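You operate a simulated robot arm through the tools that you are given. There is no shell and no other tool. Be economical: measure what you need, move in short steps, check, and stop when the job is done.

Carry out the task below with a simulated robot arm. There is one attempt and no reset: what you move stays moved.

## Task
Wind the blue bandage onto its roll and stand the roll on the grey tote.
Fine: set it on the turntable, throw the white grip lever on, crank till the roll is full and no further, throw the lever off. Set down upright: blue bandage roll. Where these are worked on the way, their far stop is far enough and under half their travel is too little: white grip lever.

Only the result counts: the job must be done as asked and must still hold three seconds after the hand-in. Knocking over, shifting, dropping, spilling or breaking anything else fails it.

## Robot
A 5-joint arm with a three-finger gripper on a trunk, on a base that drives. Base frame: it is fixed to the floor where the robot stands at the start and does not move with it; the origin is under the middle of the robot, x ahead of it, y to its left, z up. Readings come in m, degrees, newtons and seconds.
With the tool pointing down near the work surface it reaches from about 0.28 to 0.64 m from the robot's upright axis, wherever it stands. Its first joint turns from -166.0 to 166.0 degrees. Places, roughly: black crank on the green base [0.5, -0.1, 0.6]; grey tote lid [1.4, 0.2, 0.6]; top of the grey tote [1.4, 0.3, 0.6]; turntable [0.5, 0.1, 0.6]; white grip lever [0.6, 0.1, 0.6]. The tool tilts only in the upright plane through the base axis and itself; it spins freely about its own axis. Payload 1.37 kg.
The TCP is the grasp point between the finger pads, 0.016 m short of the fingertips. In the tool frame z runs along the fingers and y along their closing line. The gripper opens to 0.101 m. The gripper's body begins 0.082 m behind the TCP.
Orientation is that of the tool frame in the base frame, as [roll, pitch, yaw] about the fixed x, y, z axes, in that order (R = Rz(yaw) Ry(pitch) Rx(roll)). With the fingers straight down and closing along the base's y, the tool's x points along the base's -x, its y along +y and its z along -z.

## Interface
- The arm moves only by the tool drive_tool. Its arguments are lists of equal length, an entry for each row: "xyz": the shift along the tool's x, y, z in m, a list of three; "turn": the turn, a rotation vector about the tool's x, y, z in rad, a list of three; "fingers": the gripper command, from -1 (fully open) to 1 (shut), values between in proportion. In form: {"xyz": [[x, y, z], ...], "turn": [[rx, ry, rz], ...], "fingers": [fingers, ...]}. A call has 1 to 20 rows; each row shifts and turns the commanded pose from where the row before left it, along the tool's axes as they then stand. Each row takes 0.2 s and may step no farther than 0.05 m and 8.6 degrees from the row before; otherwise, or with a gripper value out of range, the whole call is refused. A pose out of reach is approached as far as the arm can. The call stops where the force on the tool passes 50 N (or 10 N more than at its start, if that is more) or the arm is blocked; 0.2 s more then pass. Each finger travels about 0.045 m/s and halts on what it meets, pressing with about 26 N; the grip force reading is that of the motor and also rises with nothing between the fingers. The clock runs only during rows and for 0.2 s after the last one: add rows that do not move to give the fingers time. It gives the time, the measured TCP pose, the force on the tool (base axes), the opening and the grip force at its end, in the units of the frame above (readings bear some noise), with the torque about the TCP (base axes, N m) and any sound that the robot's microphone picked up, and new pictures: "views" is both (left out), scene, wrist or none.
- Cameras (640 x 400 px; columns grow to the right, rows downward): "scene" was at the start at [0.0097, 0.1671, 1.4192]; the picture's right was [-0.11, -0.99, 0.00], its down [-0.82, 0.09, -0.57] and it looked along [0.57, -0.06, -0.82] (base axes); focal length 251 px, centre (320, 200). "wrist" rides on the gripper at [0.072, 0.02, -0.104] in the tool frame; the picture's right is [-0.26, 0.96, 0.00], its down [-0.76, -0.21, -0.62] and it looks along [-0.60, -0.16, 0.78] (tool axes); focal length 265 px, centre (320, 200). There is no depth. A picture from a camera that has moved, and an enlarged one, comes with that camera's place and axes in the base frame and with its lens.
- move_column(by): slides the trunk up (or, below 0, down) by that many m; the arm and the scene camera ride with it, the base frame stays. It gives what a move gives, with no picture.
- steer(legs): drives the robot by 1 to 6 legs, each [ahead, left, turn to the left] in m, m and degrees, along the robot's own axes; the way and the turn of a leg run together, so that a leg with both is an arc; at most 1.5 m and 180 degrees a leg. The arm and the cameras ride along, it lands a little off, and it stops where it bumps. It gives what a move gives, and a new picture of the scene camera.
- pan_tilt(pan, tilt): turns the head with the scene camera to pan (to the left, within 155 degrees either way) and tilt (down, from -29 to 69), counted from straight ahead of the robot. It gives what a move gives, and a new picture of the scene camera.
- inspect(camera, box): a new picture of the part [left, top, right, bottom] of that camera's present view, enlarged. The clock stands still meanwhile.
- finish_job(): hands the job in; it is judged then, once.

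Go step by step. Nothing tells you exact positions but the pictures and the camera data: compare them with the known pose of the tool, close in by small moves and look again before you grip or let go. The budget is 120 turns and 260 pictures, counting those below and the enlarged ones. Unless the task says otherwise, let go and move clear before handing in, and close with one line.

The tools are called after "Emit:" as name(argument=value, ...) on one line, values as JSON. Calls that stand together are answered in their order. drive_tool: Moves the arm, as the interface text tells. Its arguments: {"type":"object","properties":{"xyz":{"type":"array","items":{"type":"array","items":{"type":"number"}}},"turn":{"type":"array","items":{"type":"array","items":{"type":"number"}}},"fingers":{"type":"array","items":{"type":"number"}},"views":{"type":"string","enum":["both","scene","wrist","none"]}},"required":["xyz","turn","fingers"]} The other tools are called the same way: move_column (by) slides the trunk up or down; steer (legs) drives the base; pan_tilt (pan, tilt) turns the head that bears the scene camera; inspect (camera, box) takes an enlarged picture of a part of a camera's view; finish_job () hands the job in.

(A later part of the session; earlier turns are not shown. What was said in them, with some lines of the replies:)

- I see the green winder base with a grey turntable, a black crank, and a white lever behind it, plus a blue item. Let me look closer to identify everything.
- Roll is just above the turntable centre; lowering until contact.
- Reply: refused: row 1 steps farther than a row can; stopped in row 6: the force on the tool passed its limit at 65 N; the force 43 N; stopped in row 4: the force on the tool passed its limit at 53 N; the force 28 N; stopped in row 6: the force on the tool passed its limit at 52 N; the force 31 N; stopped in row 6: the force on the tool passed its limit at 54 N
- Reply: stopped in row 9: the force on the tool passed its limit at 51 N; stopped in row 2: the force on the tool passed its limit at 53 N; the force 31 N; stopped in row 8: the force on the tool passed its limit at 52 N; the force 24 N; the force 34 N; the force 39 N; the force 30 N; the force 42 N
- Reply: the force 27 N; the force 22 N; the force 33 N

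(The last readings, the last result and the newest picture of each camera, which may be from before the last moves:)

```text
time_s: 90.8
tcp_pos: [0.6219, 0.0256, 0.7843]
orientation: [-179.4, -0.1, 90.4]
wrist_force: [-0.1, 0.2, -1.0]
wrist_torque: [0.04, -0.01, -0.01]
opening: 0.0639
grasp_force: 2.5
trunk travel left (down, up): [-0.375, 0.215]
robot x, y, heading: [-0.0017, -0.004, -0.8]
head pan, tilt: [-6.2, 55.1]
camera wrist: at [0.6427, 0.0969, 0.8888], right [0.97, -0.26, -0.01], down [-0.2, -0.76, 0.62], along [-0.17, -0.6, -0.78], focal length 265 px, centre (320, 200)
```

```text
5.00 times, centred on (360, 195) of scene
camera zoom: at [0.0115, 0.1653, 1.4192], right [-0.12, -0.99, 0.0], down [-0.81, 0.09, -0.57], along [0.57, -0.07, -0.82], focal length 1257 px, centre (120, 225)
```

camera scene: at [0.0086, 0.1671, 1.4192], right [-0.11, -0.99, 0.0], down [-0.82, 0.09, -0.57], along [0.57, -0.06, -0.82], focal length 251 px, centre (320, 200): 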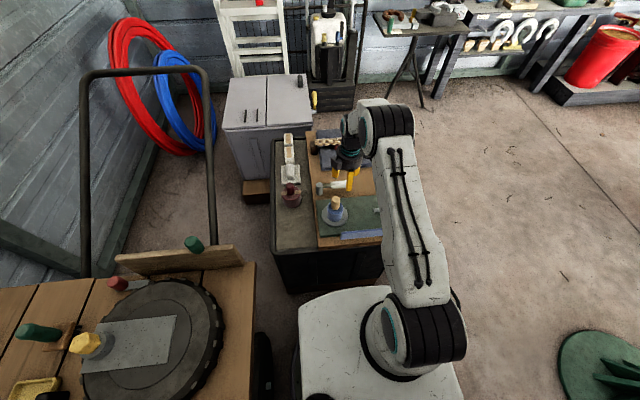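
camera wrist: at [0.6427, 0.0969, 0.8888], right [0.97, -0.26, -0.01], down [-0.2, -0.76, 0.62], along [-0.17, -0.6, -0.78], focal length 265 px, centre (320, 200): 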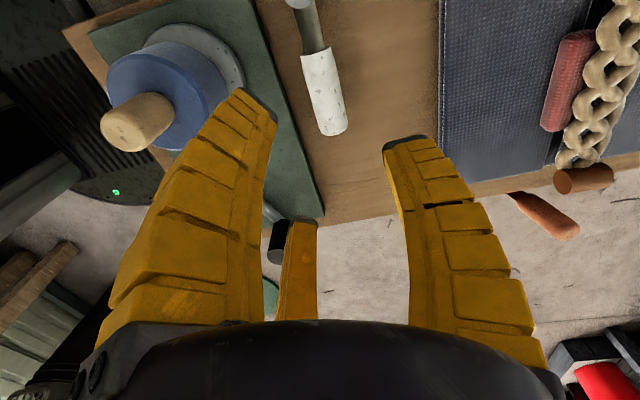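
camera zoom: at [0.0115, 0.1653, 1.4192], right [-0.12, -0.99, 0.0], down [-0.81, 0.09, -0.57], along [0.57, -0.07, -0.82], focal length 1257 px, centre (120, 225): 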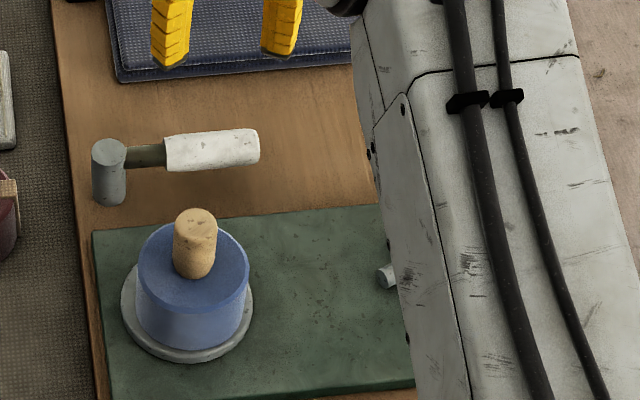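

Emit:
drive_tool(xyz=[[0, 0, -0.03], [0, 0, 0], [0, 0, 0], [0, 0, 0], [0, 0, 0], [0, 0, 0], [0, 0, 0], [0, 0, 0], [0, 0, 0], [0, 0, 0], [0, 0, 0], [0.042, 0.01, 0], [0.042, 0.01, 0], [0.042, 0.01, 0], [0, 0, 0]], turn=[[0, 0, -0.1425], [0, 0, -0.1425], [0, 0, -0.1425], [0, 0, -0.1425], [0, 0, -0.1425], [0, 0, -0.1425], [0, 0, -0.1425], [0, 0, -0.1425], [0, 0, -0.1425], [0, 0, -0.1425], [0, 0, -0.1425], [0, 0, 0], [0, 0, 0], [0, 0, 0], [0, 0, 0]], fingers=[-0.2, -0.2, -0.2, -0.2, -0.2, -0.2, -0.2, -0.2, -0.2, -0.2, -0.2, -0.2, -0.2, -0.2, -0.2], views="wrist")

Emit:
inspect(camera="scene", box=[310, 155, 410, 235])

```text
time_s: 94.0
tcp_pos: [0.4967, 0.0558, 0.8141]
orientation: [-179.9, -0.6, -179.9]
wrist_force: [0.1, -0.4, 0.5]
wrist_torque: [-0.01, 0.01, 0.01]
opening: 0.0637
grasp_force: 2.6
trunk travel left (down, up): [-0.375, 0.215]
robot x, y, heading: [-0.0011, -0.002, -0.5]
head pan, tilt: [-6.2, 55.1]
camera wrist: at [0.4264, 0.0761, 0.9199], right [0.26, 0.96, 0.0], down [0.76, -0.21, 0.61], along [0.59, -0.16, -0.79], focal length 265 px, centre (320, 200)
```

wrist: 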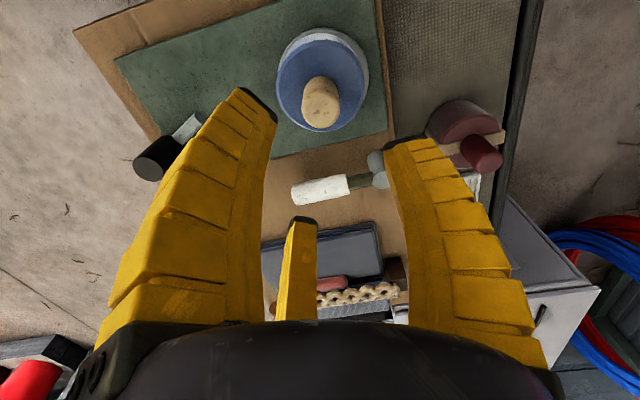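

```text
5.00 times, centred on (360, 195) of scene
camera zoom: at [0.0114, 0.1653, 1.4192], right [-0.12, -0.99, 0.0], down [-0.81, 0.09, -0.57], along [0.57, -0.07, -0.82], focal length 1257 px, centre (120, 225)
```

zoom: 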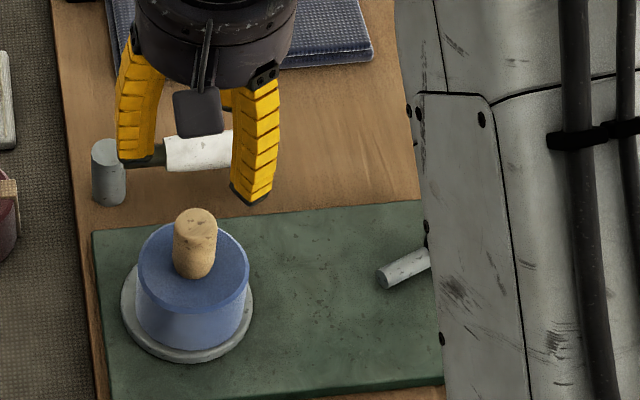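

Emit:
drive_tool(xyz=[[0.001, 0, 0.04], [0, 0, 0.04], [0, 0, 0.03], [0, 0, 0], [0, 0, 0], [0, 0, 0], [0, 0, 0], [0, 0, 0]], turn=[[0, -0.01, 0], [0, 0, 0], [0, 0, 0], [0, 0, 0], [0, 0, 0], [0, 0, 0], [0, 0, 0], [0, 0, 0]], fingers=[-0.2, -0.2, -0.2, 0.2, 0.6, 1, 1, 1], views="wrist")

Emit:
inspect(camera="scene", box=[310, 155, 410, 235])

```text
time_s: 95.8
tcp_pos: [0.4948, 0.0531, 0.7048]
orientation: [-180.0, 0.1, 180.0]
wrist_force: [0.1, 0.7, 8.1]
wrist_torque: [-0.12, -0.21, 0.03]
opening: 0.0272
grasp_force: 25.8
trunk travel left (down, up): [-0.375, 0.215]
robot x, y, heading: [0.0027, 0.0006, -0.6]
head pan, tilt: [-6.2, 55.1]
camera wrist: at [0.4235, 0.073, 0.8092], right [0.26, 0.96, 0.0], down [0.76, -0.21, 0.62], along [0.6, -0.16, -0.78], focal length 265 px, centre (320, 200)
```

wrist: 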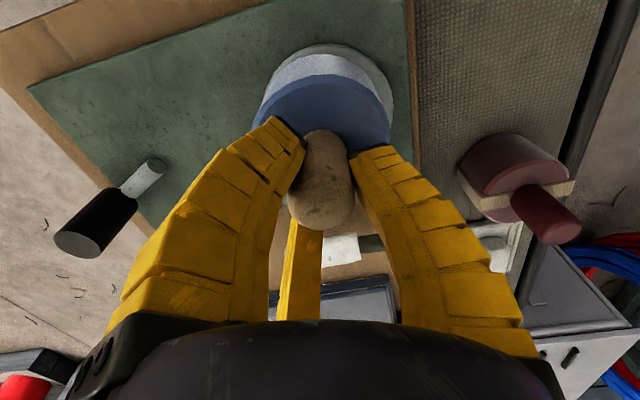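

```text
5.00 times, centred on (360, 195) of scene
camera zoom: at [0.0109, 0.1654, 1.4193], right [-0.12, -0.99, 0.0], down [-0.81, 0.09, -0.57], along [0.57, -0.07, -0.82], focal length 1257 px, centre (120, 225)
```

zoom: 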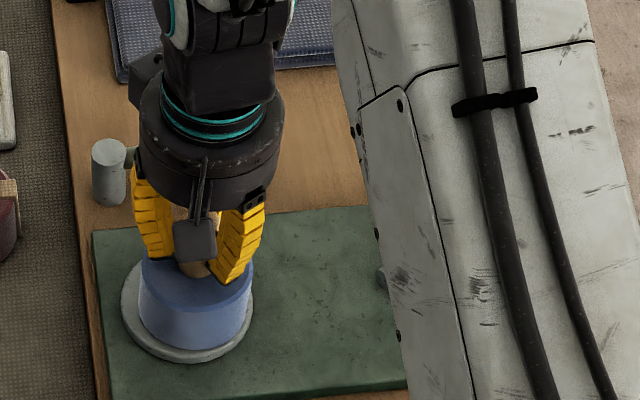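

Emit:
drive_tool(xyz=[[0, 0, -0.02], [0, 0, -0.03], [0, 0, -0.04], [0, 0, -0.04], [0.02, -0.02, -0.03], [0.02, -0.02, -0.02], [0, 0, 0]], turn=[[0, 0, 0], [0, 0, 0], [0, 0, 0], [0, 0, 0], [0, 0, 0], [0, 0, 0], [0, 0, 0]], fingers=[1, 1, 1, 1, 1, 1, 1])

Emit:
inspect(camera="scene", box=[310, 135, 410, 235])

```text
time_s: 97.4
tcp_pos: [0.4548, 0.0174, 0.8846]
orientation: [-180.0, 0.0, -179.9]
wrist_force: [0.6, -1.2, -1.9]
wrist_torque: [-0.05, -0.04, 0.01]
opening: 0.0237
grasp_force: 26.2
trunk travel left (down, up): [-0.375, 0.215]
robot x, y, heading: [-0.0013, 0.0004, -0.6]
head pan, tilt: [-6.2, 55.1]
camera scene: at [0.0116, 0.1652, 1.4192], right [-0.12, -0.99, 0.0], down [-0.81, 0.09, -0.57], along [0.57, -0.07, -0.82], focal length 251 px, centre (320, 200)
camera wrist: at [0.3821, 0.0364, 0.9903], right [0.26, 0.96, 0.0], down [0.76, -0.21, 0.62], along [0.6, -0.16, -0.78], focal length 265 px, centre (320, 200)
```

scene: 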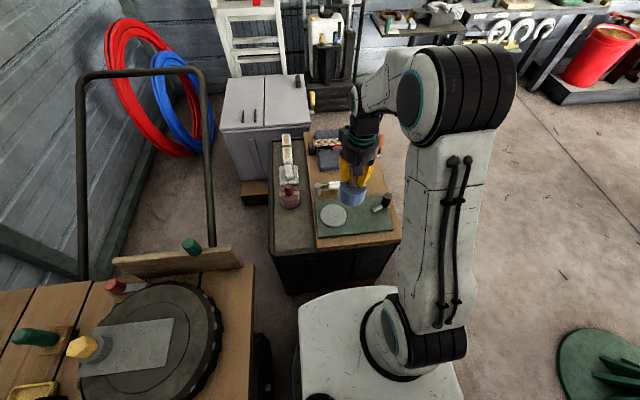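
wrist: 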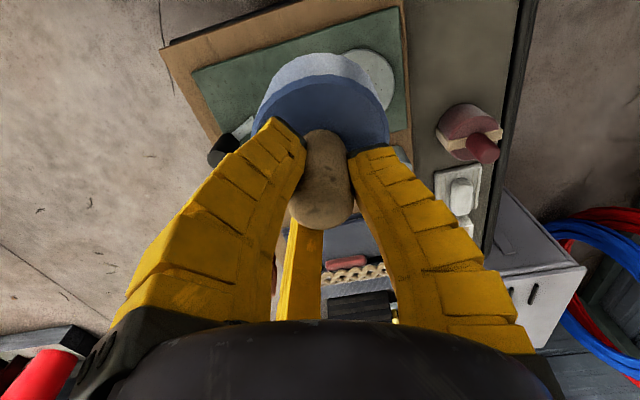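

```text
4.00 times, centred on (360, 185) of scene
camera zoom: at [0.0116, 0.1652, 1.4192], right [-0.12, -0.99, 0.0], down [-0.81, 0.09, -0.57], along [0.57, -0.07, -0.82], focal length 1006 px, centre (160, 260)
```

zoom: 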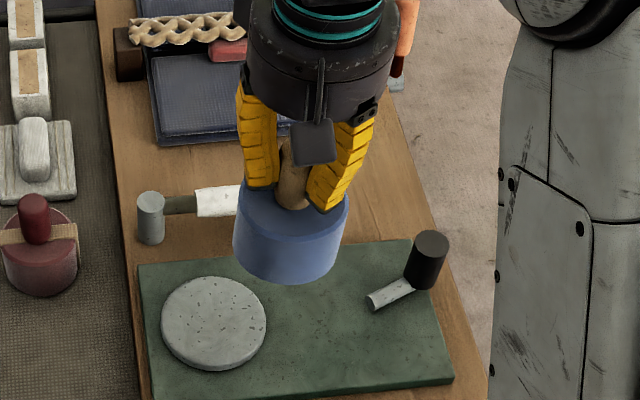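

Roll is lifted and held upright, and everything on the bench is in place. Now I drive: sideways right first, then ahead past the trolley toward the tote, and look.

Emit:
steer(legs=[[0, -0.62, 0]])

Emit:
pan_tilt(pan=25, tilt=40)

```text
time_s: 100.9
tcp_pos: [0.4467, -0.605, 0.8846]
orientation: [-180.0, 0.0, 179.8]
wrist_force: [0.4, -0.4, -1.1]
wrist_torque: [-0.01, 0.01, -0.02]
opening: 0.0233
grasp_force: 25.8
trunk travel left (down, up): [-0.375, 0.215]
robot x, y, heading: [-0.0033, -0.6197, -0.6]
head pan, tilt: [-6.2, 55.1]
camera scene: at [0.0058, -0.4554, 1.4192], right [-0.12, -0.99, 0.0], down [-0.81, 0.1, -0.57], along [0.57, -0.07, -0.82], focal length 251 px, centre (320, 200)
```

scene: 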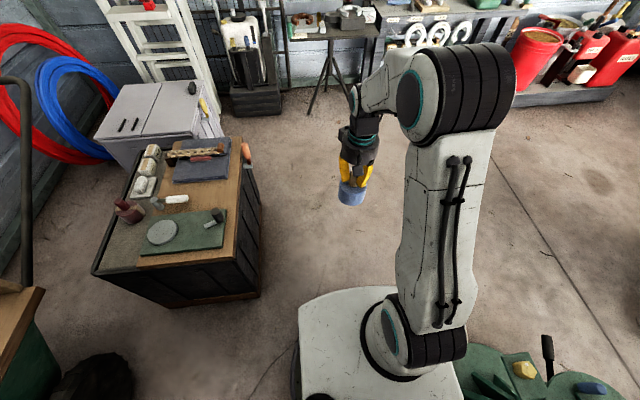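

```text
time_s: 101.9
tcp_pos: [0.4467, -0.6051, 0.8851]
orientation: [-180.0, -0.1, 179.8]
wrist_force: [0.3, 0.4, -2.6]
wrist_torque: [0.0, 0.01, 0.0]
opening: 0.0234
grasp_force: 25.3
trunk travel left (down, up): [-0.375, 0.215]
robot x, y, heading: [-0.0076, -0.6235, -0.8]
head pan, tilt: [25.0, 40.0]
camera scene: at [0.0118, -0.4117, 1.4399], right [0.41, -0.91, 0.0], down [-0.59, -0.26, -0.77], along [0.7, 0.31, -0.64], focal length 251 px, centre (320, 200)
```

scene: 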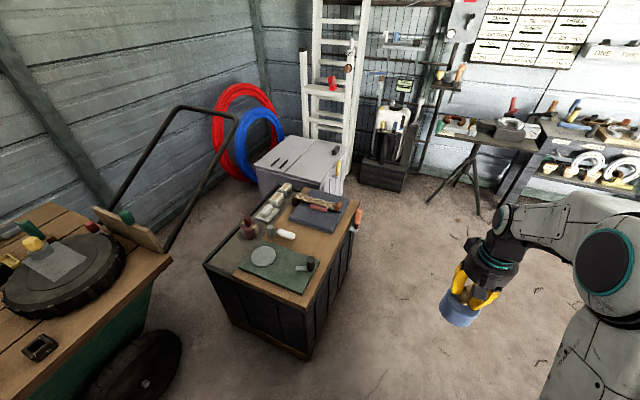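

Emit:
steer(legs=[[1.0, 0.01, 0.8]])

Emit:
pan_tilt(pan=60, tilt=45)

```text
time_s: 107.0
tcp_pos: [1.4433, -0.5892, 0.8857]
orientation: [179.9, 0.0, -179.0]
wrist_force: [-0.9, 0.1, -2.2]
wrist_torque: [0.0, -0.02, 0.01]
opening: 0.0227
grasp_force: 25.8
trunk travel left (down, up): [-0.375, 0.215]
robot x, y, heading: [0.9906, -0.6158, 0.8]
head pan, tilt: [25.0, 40.0]
camera scene: at [1.0037, -0.4045, 1.4399], right [0.43, -0.9, 0.0], down [-0.58, -0.28, -0.77], along [0.69, 0.33, -0.64], focal length 251 px, centre (320, 200)
```

scene: 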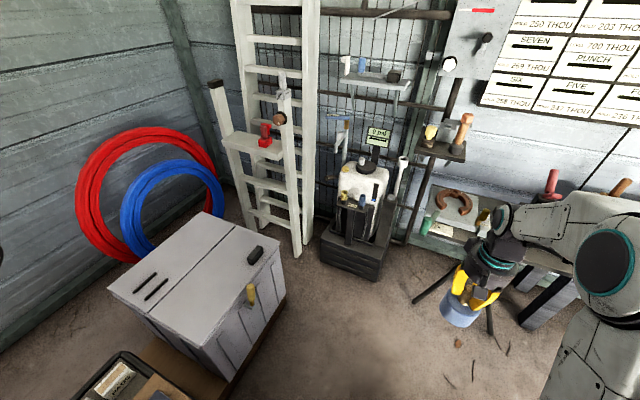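

```text
time_s: 108.0
tcp_pos: [1.4442, -0.5904, 0.8845]
orientation: [180.0, 0.0, -179.0]
wrist_force: [-0.2, -0.1, -2.4]
wrist_torque: [0.02, 0.01, -0.01]
opening: 0.0223
grasp_force: 25.8
trunk travel left (down, up): [-0.375, 0.215]
robot x, y, heading: [0.9876, -0.6144, 0.6]
head pan, tilt: [60.0, 45.0]
camera scene: at [0.967, -0.3703, 1.4327], right [0.87, -0.49, 0.0], down [-0.35, -0.61, -0.71], along [0.35, 0.61, -0.71], focal length 251 px, centre (320, 200)
```

scene: 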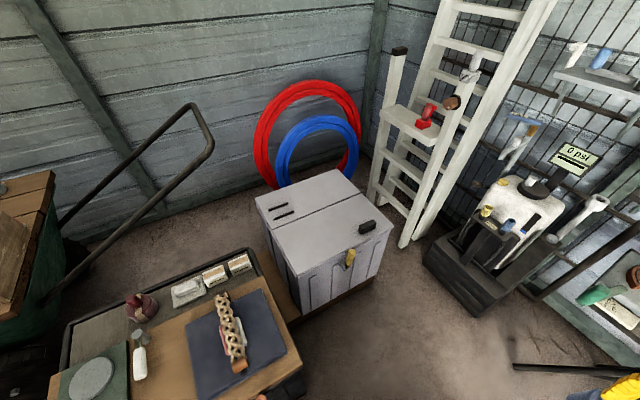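

Emit:
drive_tool(xyz=[[0.0025, 0.047, 0], [0.0074, 0.0465, 0], [0.0122, 0.0455, 0], [0.0169, 0.044, 0], [0.0214, 0.042, 0], [0.0257, 0.0395, 0], [0.0297, 0.0366, 0], [0.0333, 0.0333, 0], [0.0366, 0.0297, 0], [0.0395, 0.0257, 0], [0.042, 0.0214, 0], [0.044, 0.0169, 0], [0.0455, 0.0122, 0], [0.0465, 0.0074, 0], [0, 0, 0]], turn=[[0, 0, 0], [0, 0, 0], [0, 0, 0], [0, 0, 0], [0, 0, 0], [0, 0, 0], [0, 0, 0], [0, 0, 0], [0, 0, 0], [0, 0, 0], [0, 0, 0], [0, 0, 0], [0, 0, 0], [0, 0, 0], [0, 0, 0]], fingers=[1, 1, 1, 1, 1, 1, 1, 1, 1, 1, 1, 1, 1, 1, 1])

```text
time_s: 111.2
tcp_pos: [1.0319, -0.1489, 0.8851]
orientation: [180.0, 0.0, -179.0]
wrist_force: [0.7, 0.9, -1.9]
wrist_torque: [0.03, 0.0, 0.04]
opening: 0.0219
grasp_force: 25.9
trunk travel left (down, up): [-0.375, 0.215]
robot x, y, heading: [0.9889, -0.6102, 0.4]
head pan, tilt: [60.0, 45.0]
camera scene: at [0.9665, -0.37, 1.4326], right [0.87, -0.49, 0.0], down [-0.35, -0.62, -0.71], along [0.35, 0.61, -0.71], focal length 251 px, centre (320, 200)
camera wrist: at [0.9604, -0.1304, 0.9897], right [0.25, 0.97, 0.0], down [0.76, -0.19, 0.62], along [0.6, -0.15, -0.78], focal length 265 px, centre (320, 200)
```

scene: 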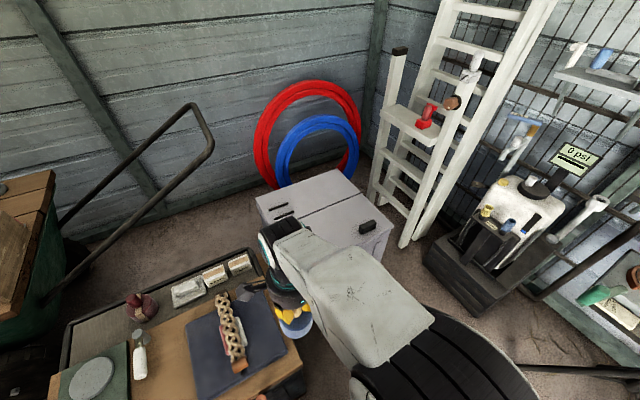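
wrist: 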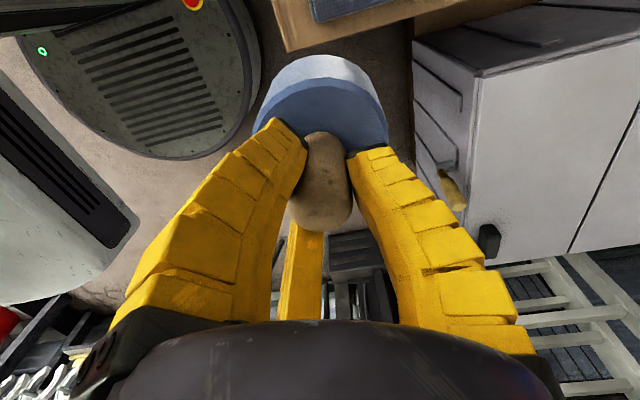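

Emit:
steer(legs=[[0.42, 0, 0]])

Emit:
pan_tilt(pan=100, tilt=60)

```text
time_s: 113.8
tcp_pos: [1.4568, -0.1468, 0.8858]
orientation: [179.9, 0.0, -179.3]
wrist_force: [0.0, -1.1, -2.4]
wrist_torque: [-0.02, 0.01, -0.01]
opening: 0.0217
grasp_force: 25.4
trunk travel left (down, up): [-0.375, 0.215]
robot x, y, heading: [1.4128, -0.6088, 0.5]
head pan, tilt: [60.0, 45.0]
camera scene: at [1.3907, -0.3675, 1.4326], right [0.87, -0.5, 0.0], down [-0.35, -0.61, -0.71], along [0.35, 0.61, -0.71], focal length 251 px, centre (320, 200)
```

scene: 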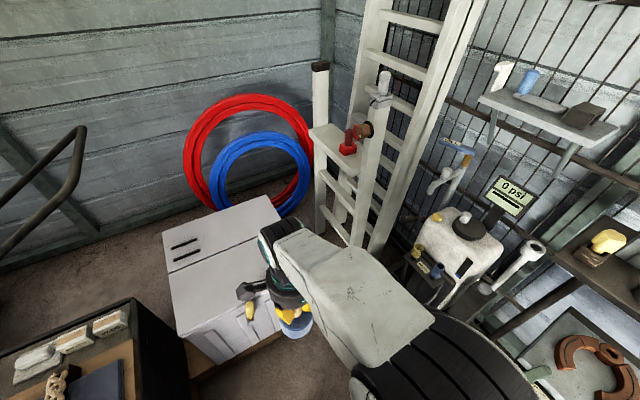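

```text
time_s: 114.9
tcp_pos: [1.4573, -0.1462, 0.8857]
orientation: [-180.0, 0.0, -179.2]
wrist_force: [-0.3, 0.7, -2.5]
wrist_torque: [0.0, -0.05, -0.05]
opening: 0.0217
grasp_force: 26.3
trunk travel left (down, up): [-0.375, 0.215]
robot x, y, heading: [1.4114, -0.6165, 0.3]
head pan, tilt: [100.0, 60.0]
camera scene: at [1.3383, -0.3725, 1.4132], right [0.98, 0.18, 0.0], down [0.15, -0.85, -0.5], along [-0.09, 0.49, -0.87], focal length 251 px, centre (320, 200)
```

scene: 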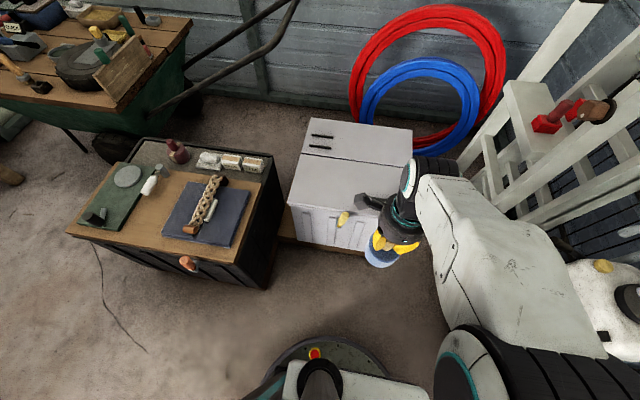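

Emit:
steer(legs=[[0, 0.345, 0]])

```text
time_s: 117.2
tcp_pos: [1.4577, 0.1999, 0.8848]
orientation: [180.0, 0.0, -179.3]
wrist_force: [0.2, 0.0, -1.8]
wrist_torque: [-0.03, 0.01, -0.01]
opening: 0.0218
grasp_force: 26.0
trunk travel left (down, up): [-0.375, 0.215]
robot x, y, heading: [1.4089, -0.2669, 0.1]
head pan, tilt: [100.0, 60.0]
camera scene: at [1.3378, -0.0262, 1.4131], right [0.98, 0.18, 0.0], down [0.15, -0.85, -0.5], along [-0.09, 0.49, -0.87], focal length 251 px, centre (320, 200)
```

scene: 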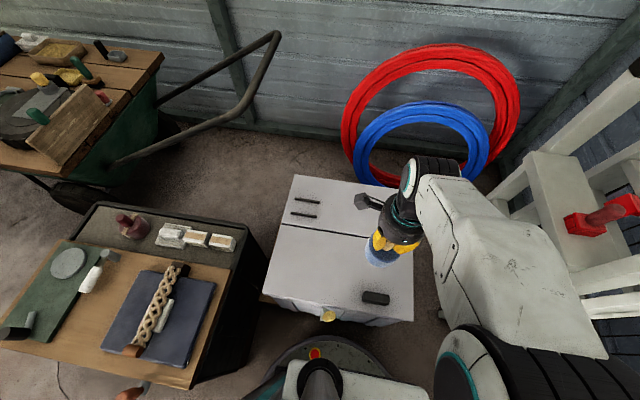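

Emit:
drive_tool(xyz=[[0.014, 0.044, 0], [0.013, 0.044, 0], [0.013, 0.044, 0], [0.013, 0.044, 0], [0, 0, 0.04], [0, 0, 0.04], [0, 0, 0]], turn=[[0, 0, 0], [0, 0, 0], [0, 0, 0], [0, 0, 0], [0, 0, 0], [0, 0, 0], [0, 0, 0]], fingers=[1, 1, 1, 1, 1, 1, 1])

```text
time_s: 118.8
tcp_pos: [1.4135, 0.3199, 0.8009]
orientation: [-179.9, 0.0, -179.2]
wrist_force: [-0.2, 0.8, -2.4]
wrist_torque: [-0.04, 0.02, 0.02]
opening: 0.0216
grasp_force: 26.2
out of reach, approached as far as the arm can: row 3, 4
trunk travel left (down, up): [-0.375, 0.215]
robot x, y, heading: [1.4108, -0.2687, 0.0]
head pan, tilt: [100.0, 60.0]
camera scene: at [1.3378, -0.0263, 1.4131], right [0.98, 0.18, 0.0], down [0.15, -0.85, -0.5], along [-0.09, 0.49, -0.87], focal length 251 px, centre (320, 200)
camera wrist: at [1.3424, 0.3386, 0.9049], right [0.25, 0.97, 0.0], down [0.76, -0.2, 0.62], along [0.6, -0.16, -0.78], focal length 265 px, centre (320, 200)
```

scene: 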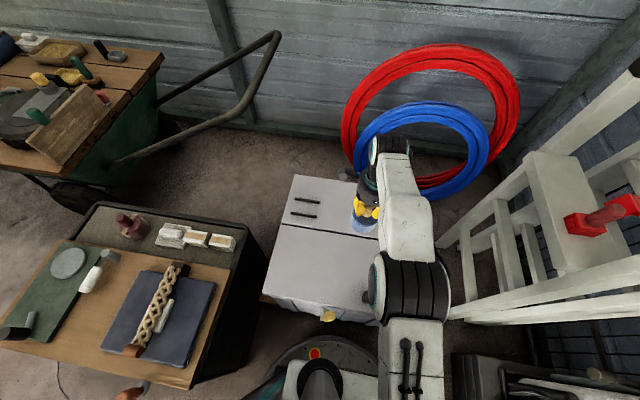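
wrist: 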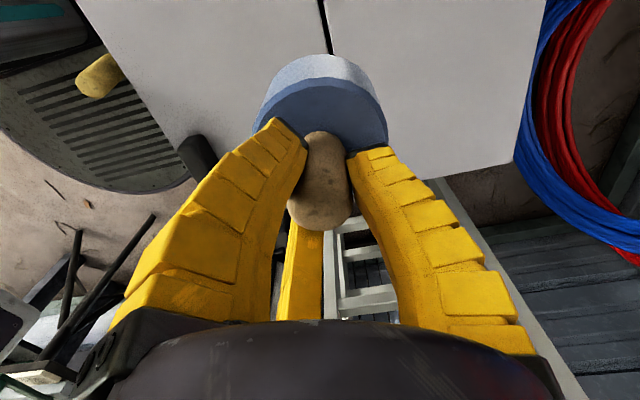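

Emit:
drive_tool(xyz=[[0, 0, 0.04], [0, 0, 0.04], [0, 0, 0.018], [0.002, 0.02, 0], [0.002, 0.02, 0], [0.002, 0.018, 0], [0, 0, 0]], turn=[[0, 0, 0], [0, 0, 0], [0, 0, 0], [0, 0, 0], [0, 0, 0], [0, 0, 0], [0, 0, 0]], fingers=[1, 1, 1, 1, 1, 1, 1])

Emit:
inspect(camera="scene", box=[280, 160, 440, 280])

```text
time_s: 120.4
tcp_pos: [1.4119, 0.3347, 0.7044]
orientation: [180.0, 0.0, -179.3]
wrist_force: [-0.3, 0.3, -2.9]
wrist_torque: [0.0, 0.05, -0.01]
opening: 0.0215
grasp_force: 26.0
out of reach, approached as far as the arm can: row 4, 5, 6
trunk travel left (down, up): [-0.375, 0.215]
robot x, y, heading: [1.4126, -0.2645, 0.1]
head pan, tilt: [100.0, 60.0]
camera scene: at [1.3378, -0.0265, 1.4131], right [0.98, 0.18, 0.0], down [0.15, -0.85, -0.5], along [-0.09, 0.49, -0.87], focal length 251 px, centre (320, 200)
camera wrist: at [1.3408, 0.3528, 0.8098], right [0.25, 0.97, 0.0], down [0.76, -0.2, 0.62], along [0.6, -0.16, -0.78], focal length 265 px, centre (320, 200)
```

scene: 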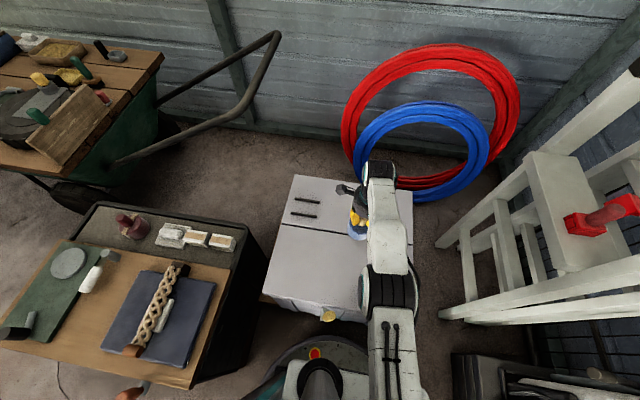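
wrist: 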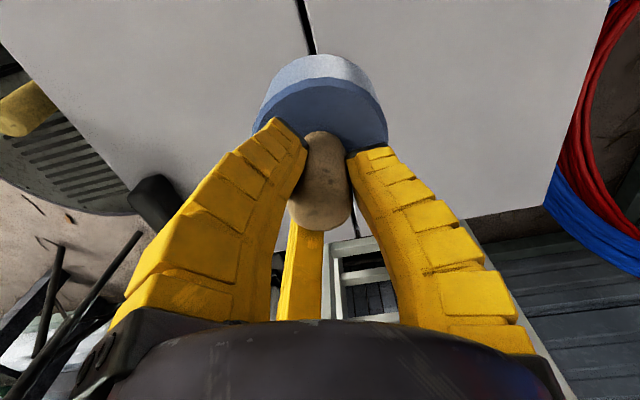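

```text
3.33 times, centred on (360, 220) of scene
camera zoom: at [1.3378, -0.0265, 1.4131], right [0.98, 0.18, 0.0], down [0.15, -0.85, -0.5], along [-0.09, 0.49, -0.87], focal length 838 px, centre (187, 133)
```

zoom: 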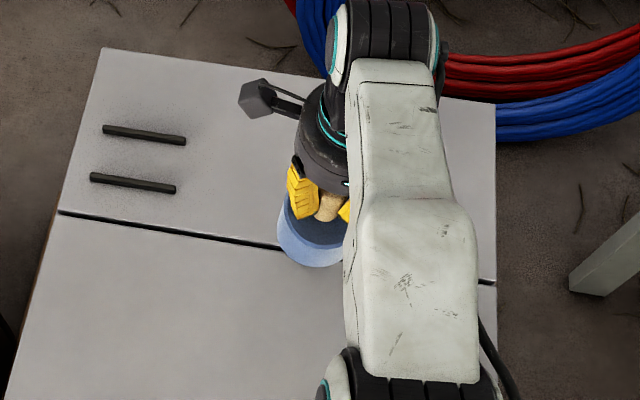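

Emit:
inspect(camera="scene", box=[240, 280, 380, 380])

Emit:
inspect(camera="wrist", box=[0, 0, 320, 240])

```text
4.00 times, centred on (310, 330) of scene
camera zoom: at [1.3378, -0.0265, 1.4131], right [0.98, 0.18, 0.0], down [0.15, -0.85, -0.5], along [-0.09, 0.49, -0.87], focal length 1006 px, centre (360, -320)
```

zoom: 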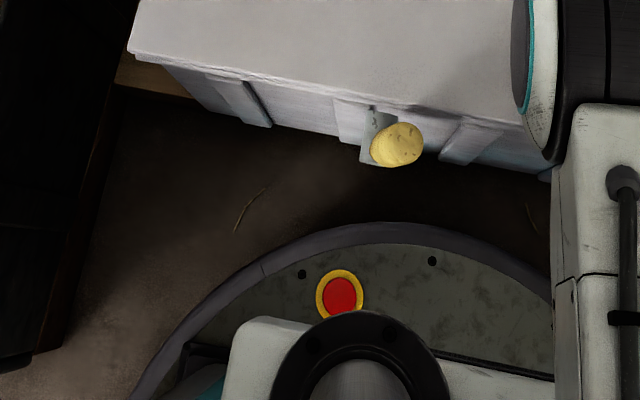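

```text
1.67 times, centred on (160, 120) of wrist
camera zoom: at [1.3408, 0.3528, 0.8098], right [0.25, 0.97, 0.0], down [0.76, -0.2, 0.62], along [0.6, -0.16, -0.78], focal length 442 px, centre (587, 333)
```

zoom: 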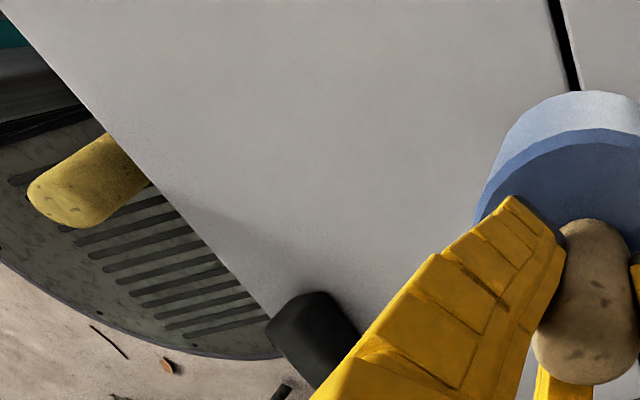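

Emit:
steer(legs=[[0, 0.043, 0]])

Emit:
inspect(camera="wrist", box=[0, 0, 640, 400])

```text
time_s: 121.3
tcp_pos: [1.4116, 0.3771, 0.7056]
orientation: [179.9, 0.0, -179.2]
wrist_force: [0.2, -0.4, -1.8]
wrist_torque: [0.02, 0.0, -0.01]
opening: 0.0218
grasp_force: 25.8
trunk travel left (down, up): [-0.375, 0.215]
robot x, y, heading: [1.4115, -0.224, 0.2]
head pan, tilt: [100.0, 60.0]
camera scene: at [1.3376, 0.0169, 1.413], right [0.98, 0.18, 0.0], down [0.15, -0.85, -0.5], along [-0.09, 0.49, -0.87], focal length 251 px, centre (320, 200)
```

scene: 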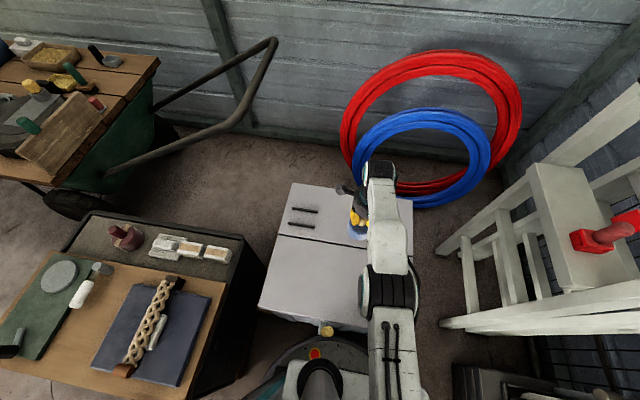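

```text
1.00 times, centred on (320, 200) of wrist (not enlarged: the box is as wide or as high as the picture)
camera zoom: at [1.3406, 0.396, 0.8096], right [0.25, 0.97, 0.0], down [0.76, -0.2, 0.62], along [0.6, -0.16, -0.78], focal length 265 px, centre (320, 200)
```

zoom: 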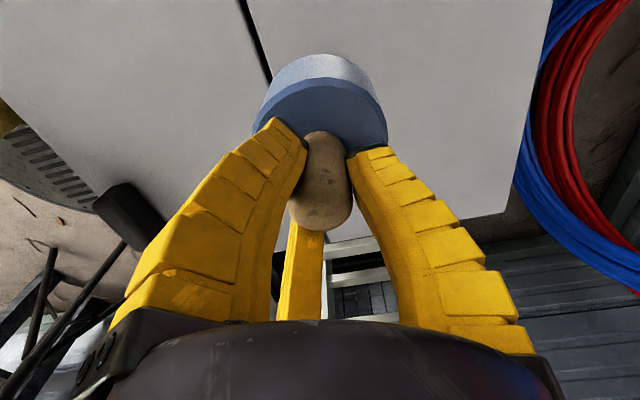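

Emit:
drive_tool(xyz=[[0, 0, 0.012], [0, 0, 0.012], [0, 0, 0.012], [0, 0, 0]], turn=[[0, 0, 0], [0, 0, 0], [0, 0, 0], [0, 0, 0]], fingers=[1, 1, 1, 1], views="wrist")

Emit:
inspect(camera="scene", box=[320, 180, 400, 260])

```text
time_s: 122.3
tcp_pos: [1.4132, 0.3737, 0.6693]
orientation: [-179.9, 0.0, -179.3]
wrist_force: [-0.2, 0.3, -2.8]
wrist_torque: [0.02, 0.01, 0.01]
opening: 0.0217
grasp_force: 26.2
out of reach, approached as far as the arm can: row 3
trunk travel left (down, up): [-0.375, 0.215]
robot x, y, heading: [1.4148, -0.2217, -0.1]
head pan, tilt: [100.0, 60.0]
camera wrist: at [1.341, 0.3923, 0.7738], right [0.25, 0.97, 0.0], down [0.76, -0.2, 0.62], along [0.6, -0.16, -0.78], focal length 265 px, centre (320, 200)
```

wrist: 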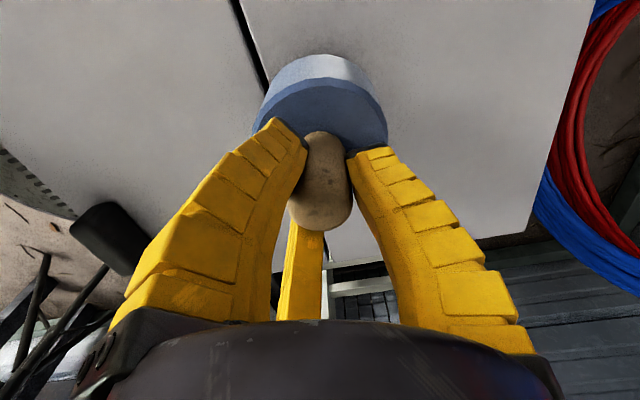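

```text
5.00 times, centred on (360, 220) of scene
camera zoom: at [1.3377, 0.0166, 1.4131], right [0.98, 0.18, 0.0], down [0.15, -0.85, -0.5], along [-0.09, 0.49, -0.87], focal length 1257 px, centre (120, 100)
```

zoom: 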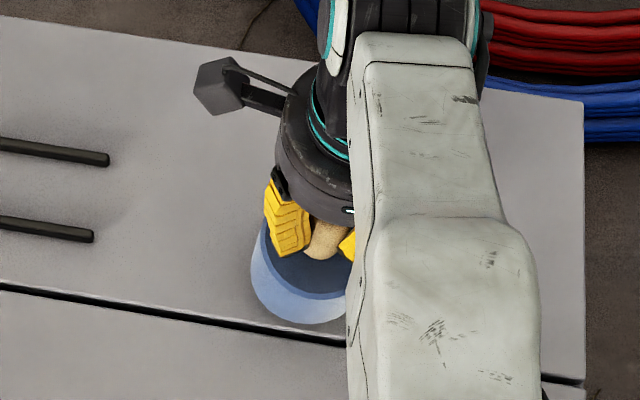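

Emit:
move_column(by=-0.01)

Emit:
inspect(camera="wrist", box=[210, 0, 430, 140])

```text
time_s: 122.8
tcp_pos: [1.4124, 0.3745, 0.6599]
orientation: [179.9, 0.0, -179.4]
wrist_force: [0.2, 0.2, -2.3]
wrist_torque: [0.04, 0.0, -0.01]
opening: 0.0218
grasp_force: 26.0
trunk travel left (down, up): [-0.365, 0.225]
robot x, y, heading: [1.4125, -0.2217, 0.1]
head pan, tilt: [100.0, 60.0]
```

```text
2.86 times, centred on (320, 70) of wrist
camera zoom: at [1.3409, 0.3923, 0.764], right [0.25, 0.97, 0.0], down [0.76, -0.2, 0.62], along [0.6, -0.16, -0.78], focal length 758 px, centre (320, 571)
```

zoom: 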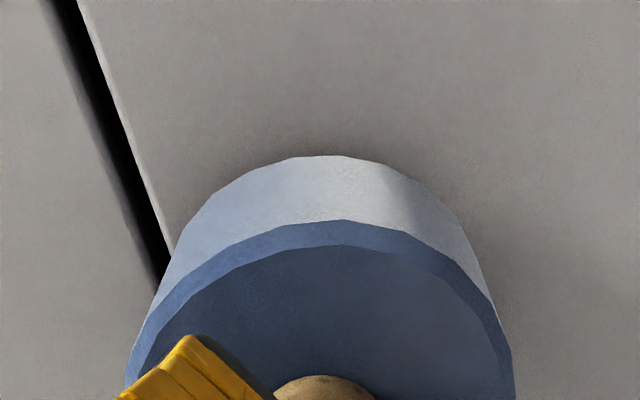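

Emit:
steer(legs=[[0, 0.012, 0]])

Emit:
inspect(camera="wrist", box=[210, 0, 430, 140])

Emit:
inspect(camera="scene", box=[240, 280, 380, 380])

```text
time_s: 123.6
tcp_pos: [1.4131, 0.3857, 0.6592]
orientation: [180.0, -0.1, -179.3]
wrist_force: [0.7, -0.3, -1.9]
wrist_torque: [0.0, 0.0, 0.02]
opening: 0.0218
grasp_force: 25.6
trunk travel left (down, up): [-0.365, 0.225]
robot x, y, heading: [1.4107, -0.2108, 0.2]
head pan, tilt: [100.0, 60.0]
camera scene: at [1.3377, 0.0289, 1.4031], right [0.98, 0.18, 0.0], down [0.15, -0.85, -0.5], along [-0.09, 0.49, -0.87], focal length 251 px, centre (320, 200)
```

scene: 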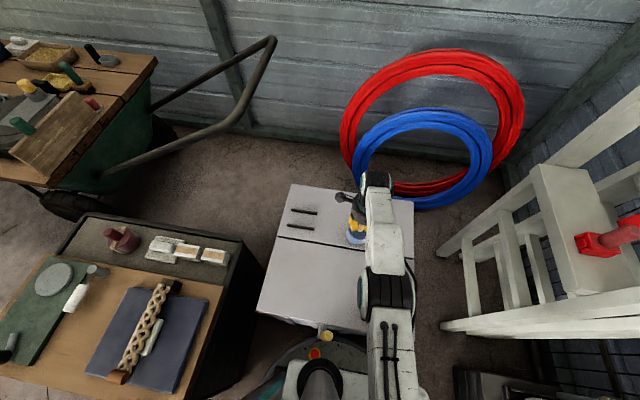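

```text
2.86 times, centred on (320, 70) of wrist
camera zoom: at [1.341, 0.4046, 0.7639], right [0.25, 0.97, 0.0], down [0.76, -0.2, 0.62], along [0.6, -0.16, -0.78], focal length 758 px, centre (320, 571)
```

zoom: 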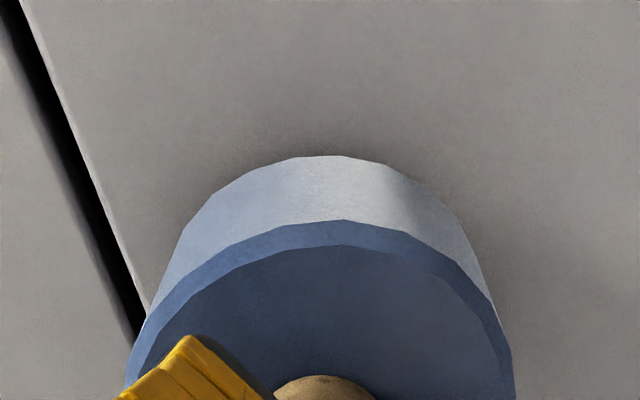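

```text
4.00 times, centred on (310, 330) of scene
camera zoom: at [1.3377, 0.0289, 1.4031], right [0.98, 0.18, 0.0], down [0.15, -0.85, -0.5], along [-0.09, 0.49, -0.87], focal length 1006 px, centre (360, -320)
```

zoom: 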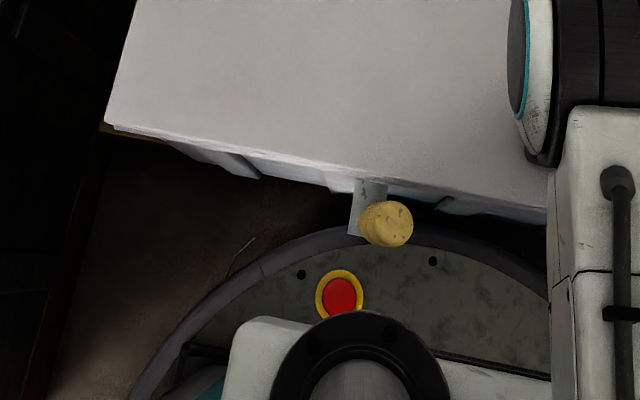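

Roll is now fully over the fixed half of the tote top, with the base clear of the tote. Lowering with the column until contact.

Emit:
move_column(by=-0.005)

Emit:
move_column(by=-0.003)

Emit:
inspect(camera="wrist", box=[210, 0, 430, 140])

```text
time_s: 124.1
tcp_pos: [1.4119, 0.3856, 0.6536]
orientation: [180.0, 0.0, -179.2]
wrist_force: [0.0, 0.1, -1.1]
wrist_torque: [-0.01, 0.01, -0.01]
opening: 0.0218
grasp_force: 26.0
trunk travel left (down, up): [-0.36, 0.23]
robot x, y, heading: [1.4104, -0.2102, 0.1]
head pan, tilt: [100.0, 60.0]
```

```text
time_s: 124.7
tcp_pos: [1.4122, 0.3851, 0.6519]
orientation: [180.0, 0.0, -179.3]
wrist_force: [-0.3, 0.2, -2.3]
wrist_torque: [0.03, 0.0, 0.02]
opening: 0.0219
grasp_force: 26.3
trunk travel left (down, up): [-0.357, 0.233]
robot x, y, heading: [1.4114, -0.2107, 0.2]
head pan, tilt: [100.0, 60.0]
```

```text
2.86 times, centred on (320, 70) of wrist
camera zoom: at [1.341, 0.4044, 0.756], right [0.25, 0.97, 0.0], down [0.76, -0.2, 0.62], along [0.6, -0.16, -0.78], focal length 758 px, centre (320, 571)
```

zoom: 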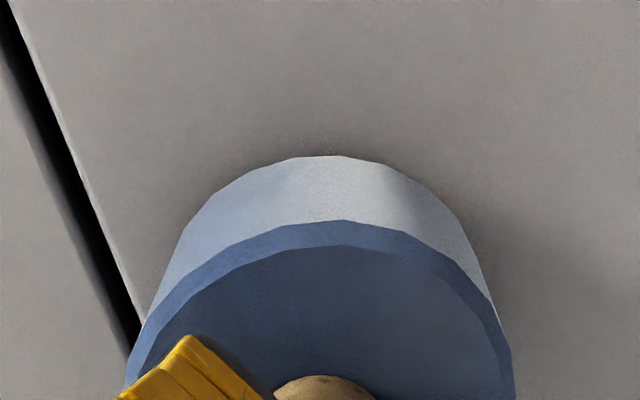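

Emit:
move_column(by=-0.003)

Emit:
move_column(by=-0.003)

Emit:
move_column(by=-0.002)

```text
time_s: 125.2
tcp_pos: [1.4124, 0.3865, 0.6488]
orientation: [180.0, 0.0, -179.3]
wrist_force: [0.3, -0.3, 0.3]
wrist_torque: [-0.06, -0.04, -0.01]
opening: 0.0225
grasp_force: 26.0
trunk travel left (down, up): [-0.354, 0.236]
robot x, y, heading: [1.4139, -0.2094, -0.1]
head pan, tilt: [100.0, 60.0]
```

```text
time_s: 125.7
tcp_pos: [1.411, 0.3858, 0.6468]
orientation: [179.7, 0.0, -179.3]
wrist_force: [-3.3, 1.2, 10.6]
wrist_torque: [-0.16, -0.08, -0.01]
opening: 0.026
grasp_force: 25.6
trunk travel left (down, up): [-0.351, 0.239]
robot x, y, heading: [1.4067, -0.2116, 0.1]
head pan, tilt: [100.0, 60.0]
```

```text
time_s: 126.2
tcp_pos: [1.4114, 0.3854, 0.6442]
orientation: [179.6, 0.1, -179.2]
wrist_force: [-6.2, 3.9, 18.3]
wrist_torque: [-0.01, 0.01, 0.01]
opening: 0.0289
grasp_force: 25.9
trunk travel left (down, up): [-0.349, 0.241]
robot x, y, heading: [1.4127, -0.2124, 0.0]
head pan, tilt: [100.0, 60.0]
```

Emit:
move_column(by=0.004)

Emit:
drive_tool(xyz=[[0, 0, 0], [0, 0, 0], [0, 0, 0], [0, 0, 0], [0, 0, 0]], turn=[[0, 0, 0], [0, 0, 0], [0, 0, 0], [0, 0, 0], [0, 0, 0]], fingers=[0.4, 0.2, 0, -0.2, -0.2], views="wrist")

Emit:
move_column(by=0.15)

Emit:
inspect(camera="wrist", box=[120, 0, 520, 250])

Emit:
inspect(camera="scene", box=[260, 150, 440, 280])

```text
time_s: 126.7
tcp_pos: [1.4137, 0.3858, 0.6471]
orientation: [180.0, 0.1, -179.3]
wrist_force: [-3.7, 4.3, 11.9]
wrist_torque: [0.15, -0.06, 0.02]
opening: 0.0256
grasp_force: 26.4
trunk travel left (down, up): [-0.353, 0.237]
robot x, y, heading: [1.4117, -0.2129, 0.2]
head pan, tilt: [100.0, 60.0]
```

```text
time_s: 127.9
tcp_pos: [1.4126, 0.3858, 0.6465]
orientation: [-179.9, 0.0, -179.3]
wrist_force: [0.0, -0.1, -0.4]
wrist_torque: [-0.02, -0.02, 0.01]
opening: 0.0642
grasp_force: 2.2
trunk travel left (down, up): [-0.353, 0.237]
robot x, y, heading: [1.4138, -0.2122, 0.2]
head pan, tilt: [100.0, 60.0]
camera wrist: at [1.3409, 0.4043, 0.7521], right [0.25, 0.97, 0.0], down [0.76, -0.2, 0.62], along [0.6, -0.16, -0.78], focal length 265 px, centre (320, 200)
```

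wrist: 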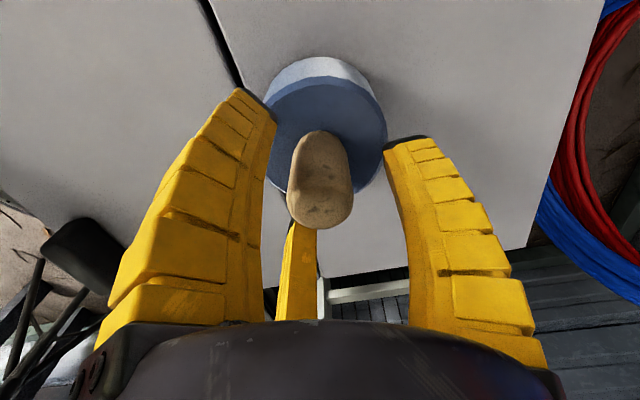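

```text
time_s: 129.7
tcp_pos: [1.413, 0.3858, 0.7978]
orientation: [180.0, 0.1, -179.3]
wrist_force: [-0.1, 0.2, 0.1]
wrist_torque: [-0.05, 0.0, 0.01]
opening: 0.0636
grasp_force: 2.7
trunk travel left (down, up): [-0.503, 0.087]
robot x, y, heading: [1.4115, -0.212, -0.0]
head pan, tilt: [100.0, 60.0]
```

```text
1.60 times, centred on (320, 125) of wrist
camera zoom: at [1.341, 0.4044, 0.902], right [0.25, 0.97, 0.0], down [0.76, -0.2, 0.62], along [0.6, -0.16, -0.78], focal length 425 px, centre (320, 320)
```

zoom: 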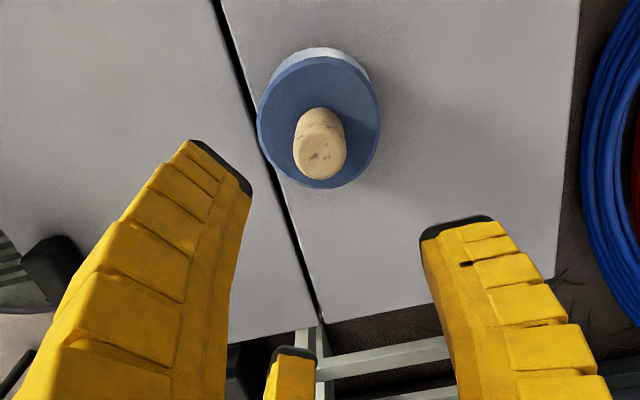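

```text
3.08 times, centred on (350, 215) of scene
camera zoom: at [1.3377, 0.0287, 1.5411], right [0.98, 0.18, 0.0], down [0.15, -0.85, -0.5], along [-0.09, 0.49, -0.87], focal length 774 px, centre (228, 154)
```

zoom: 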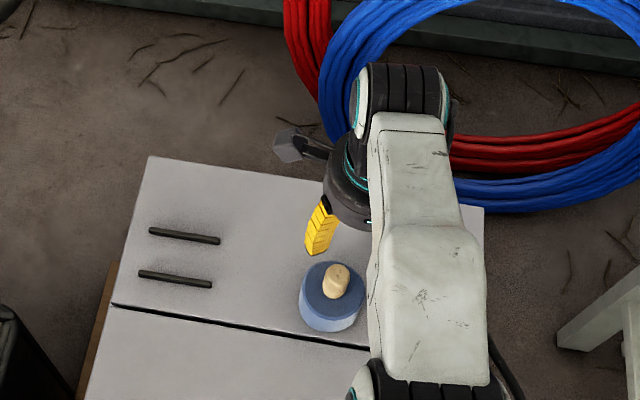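

The full roll stands upright on the tote's fixed top, the gripper is open and well above it, and the lever is back off. Handing in.

Emit:
finish_job()

```text
The job is handed in.
```

The blue bandage is wound fully onto its roll, the white grip lever is thrown off, and the roll stands upright and released on the grey tote; the job is handed in.
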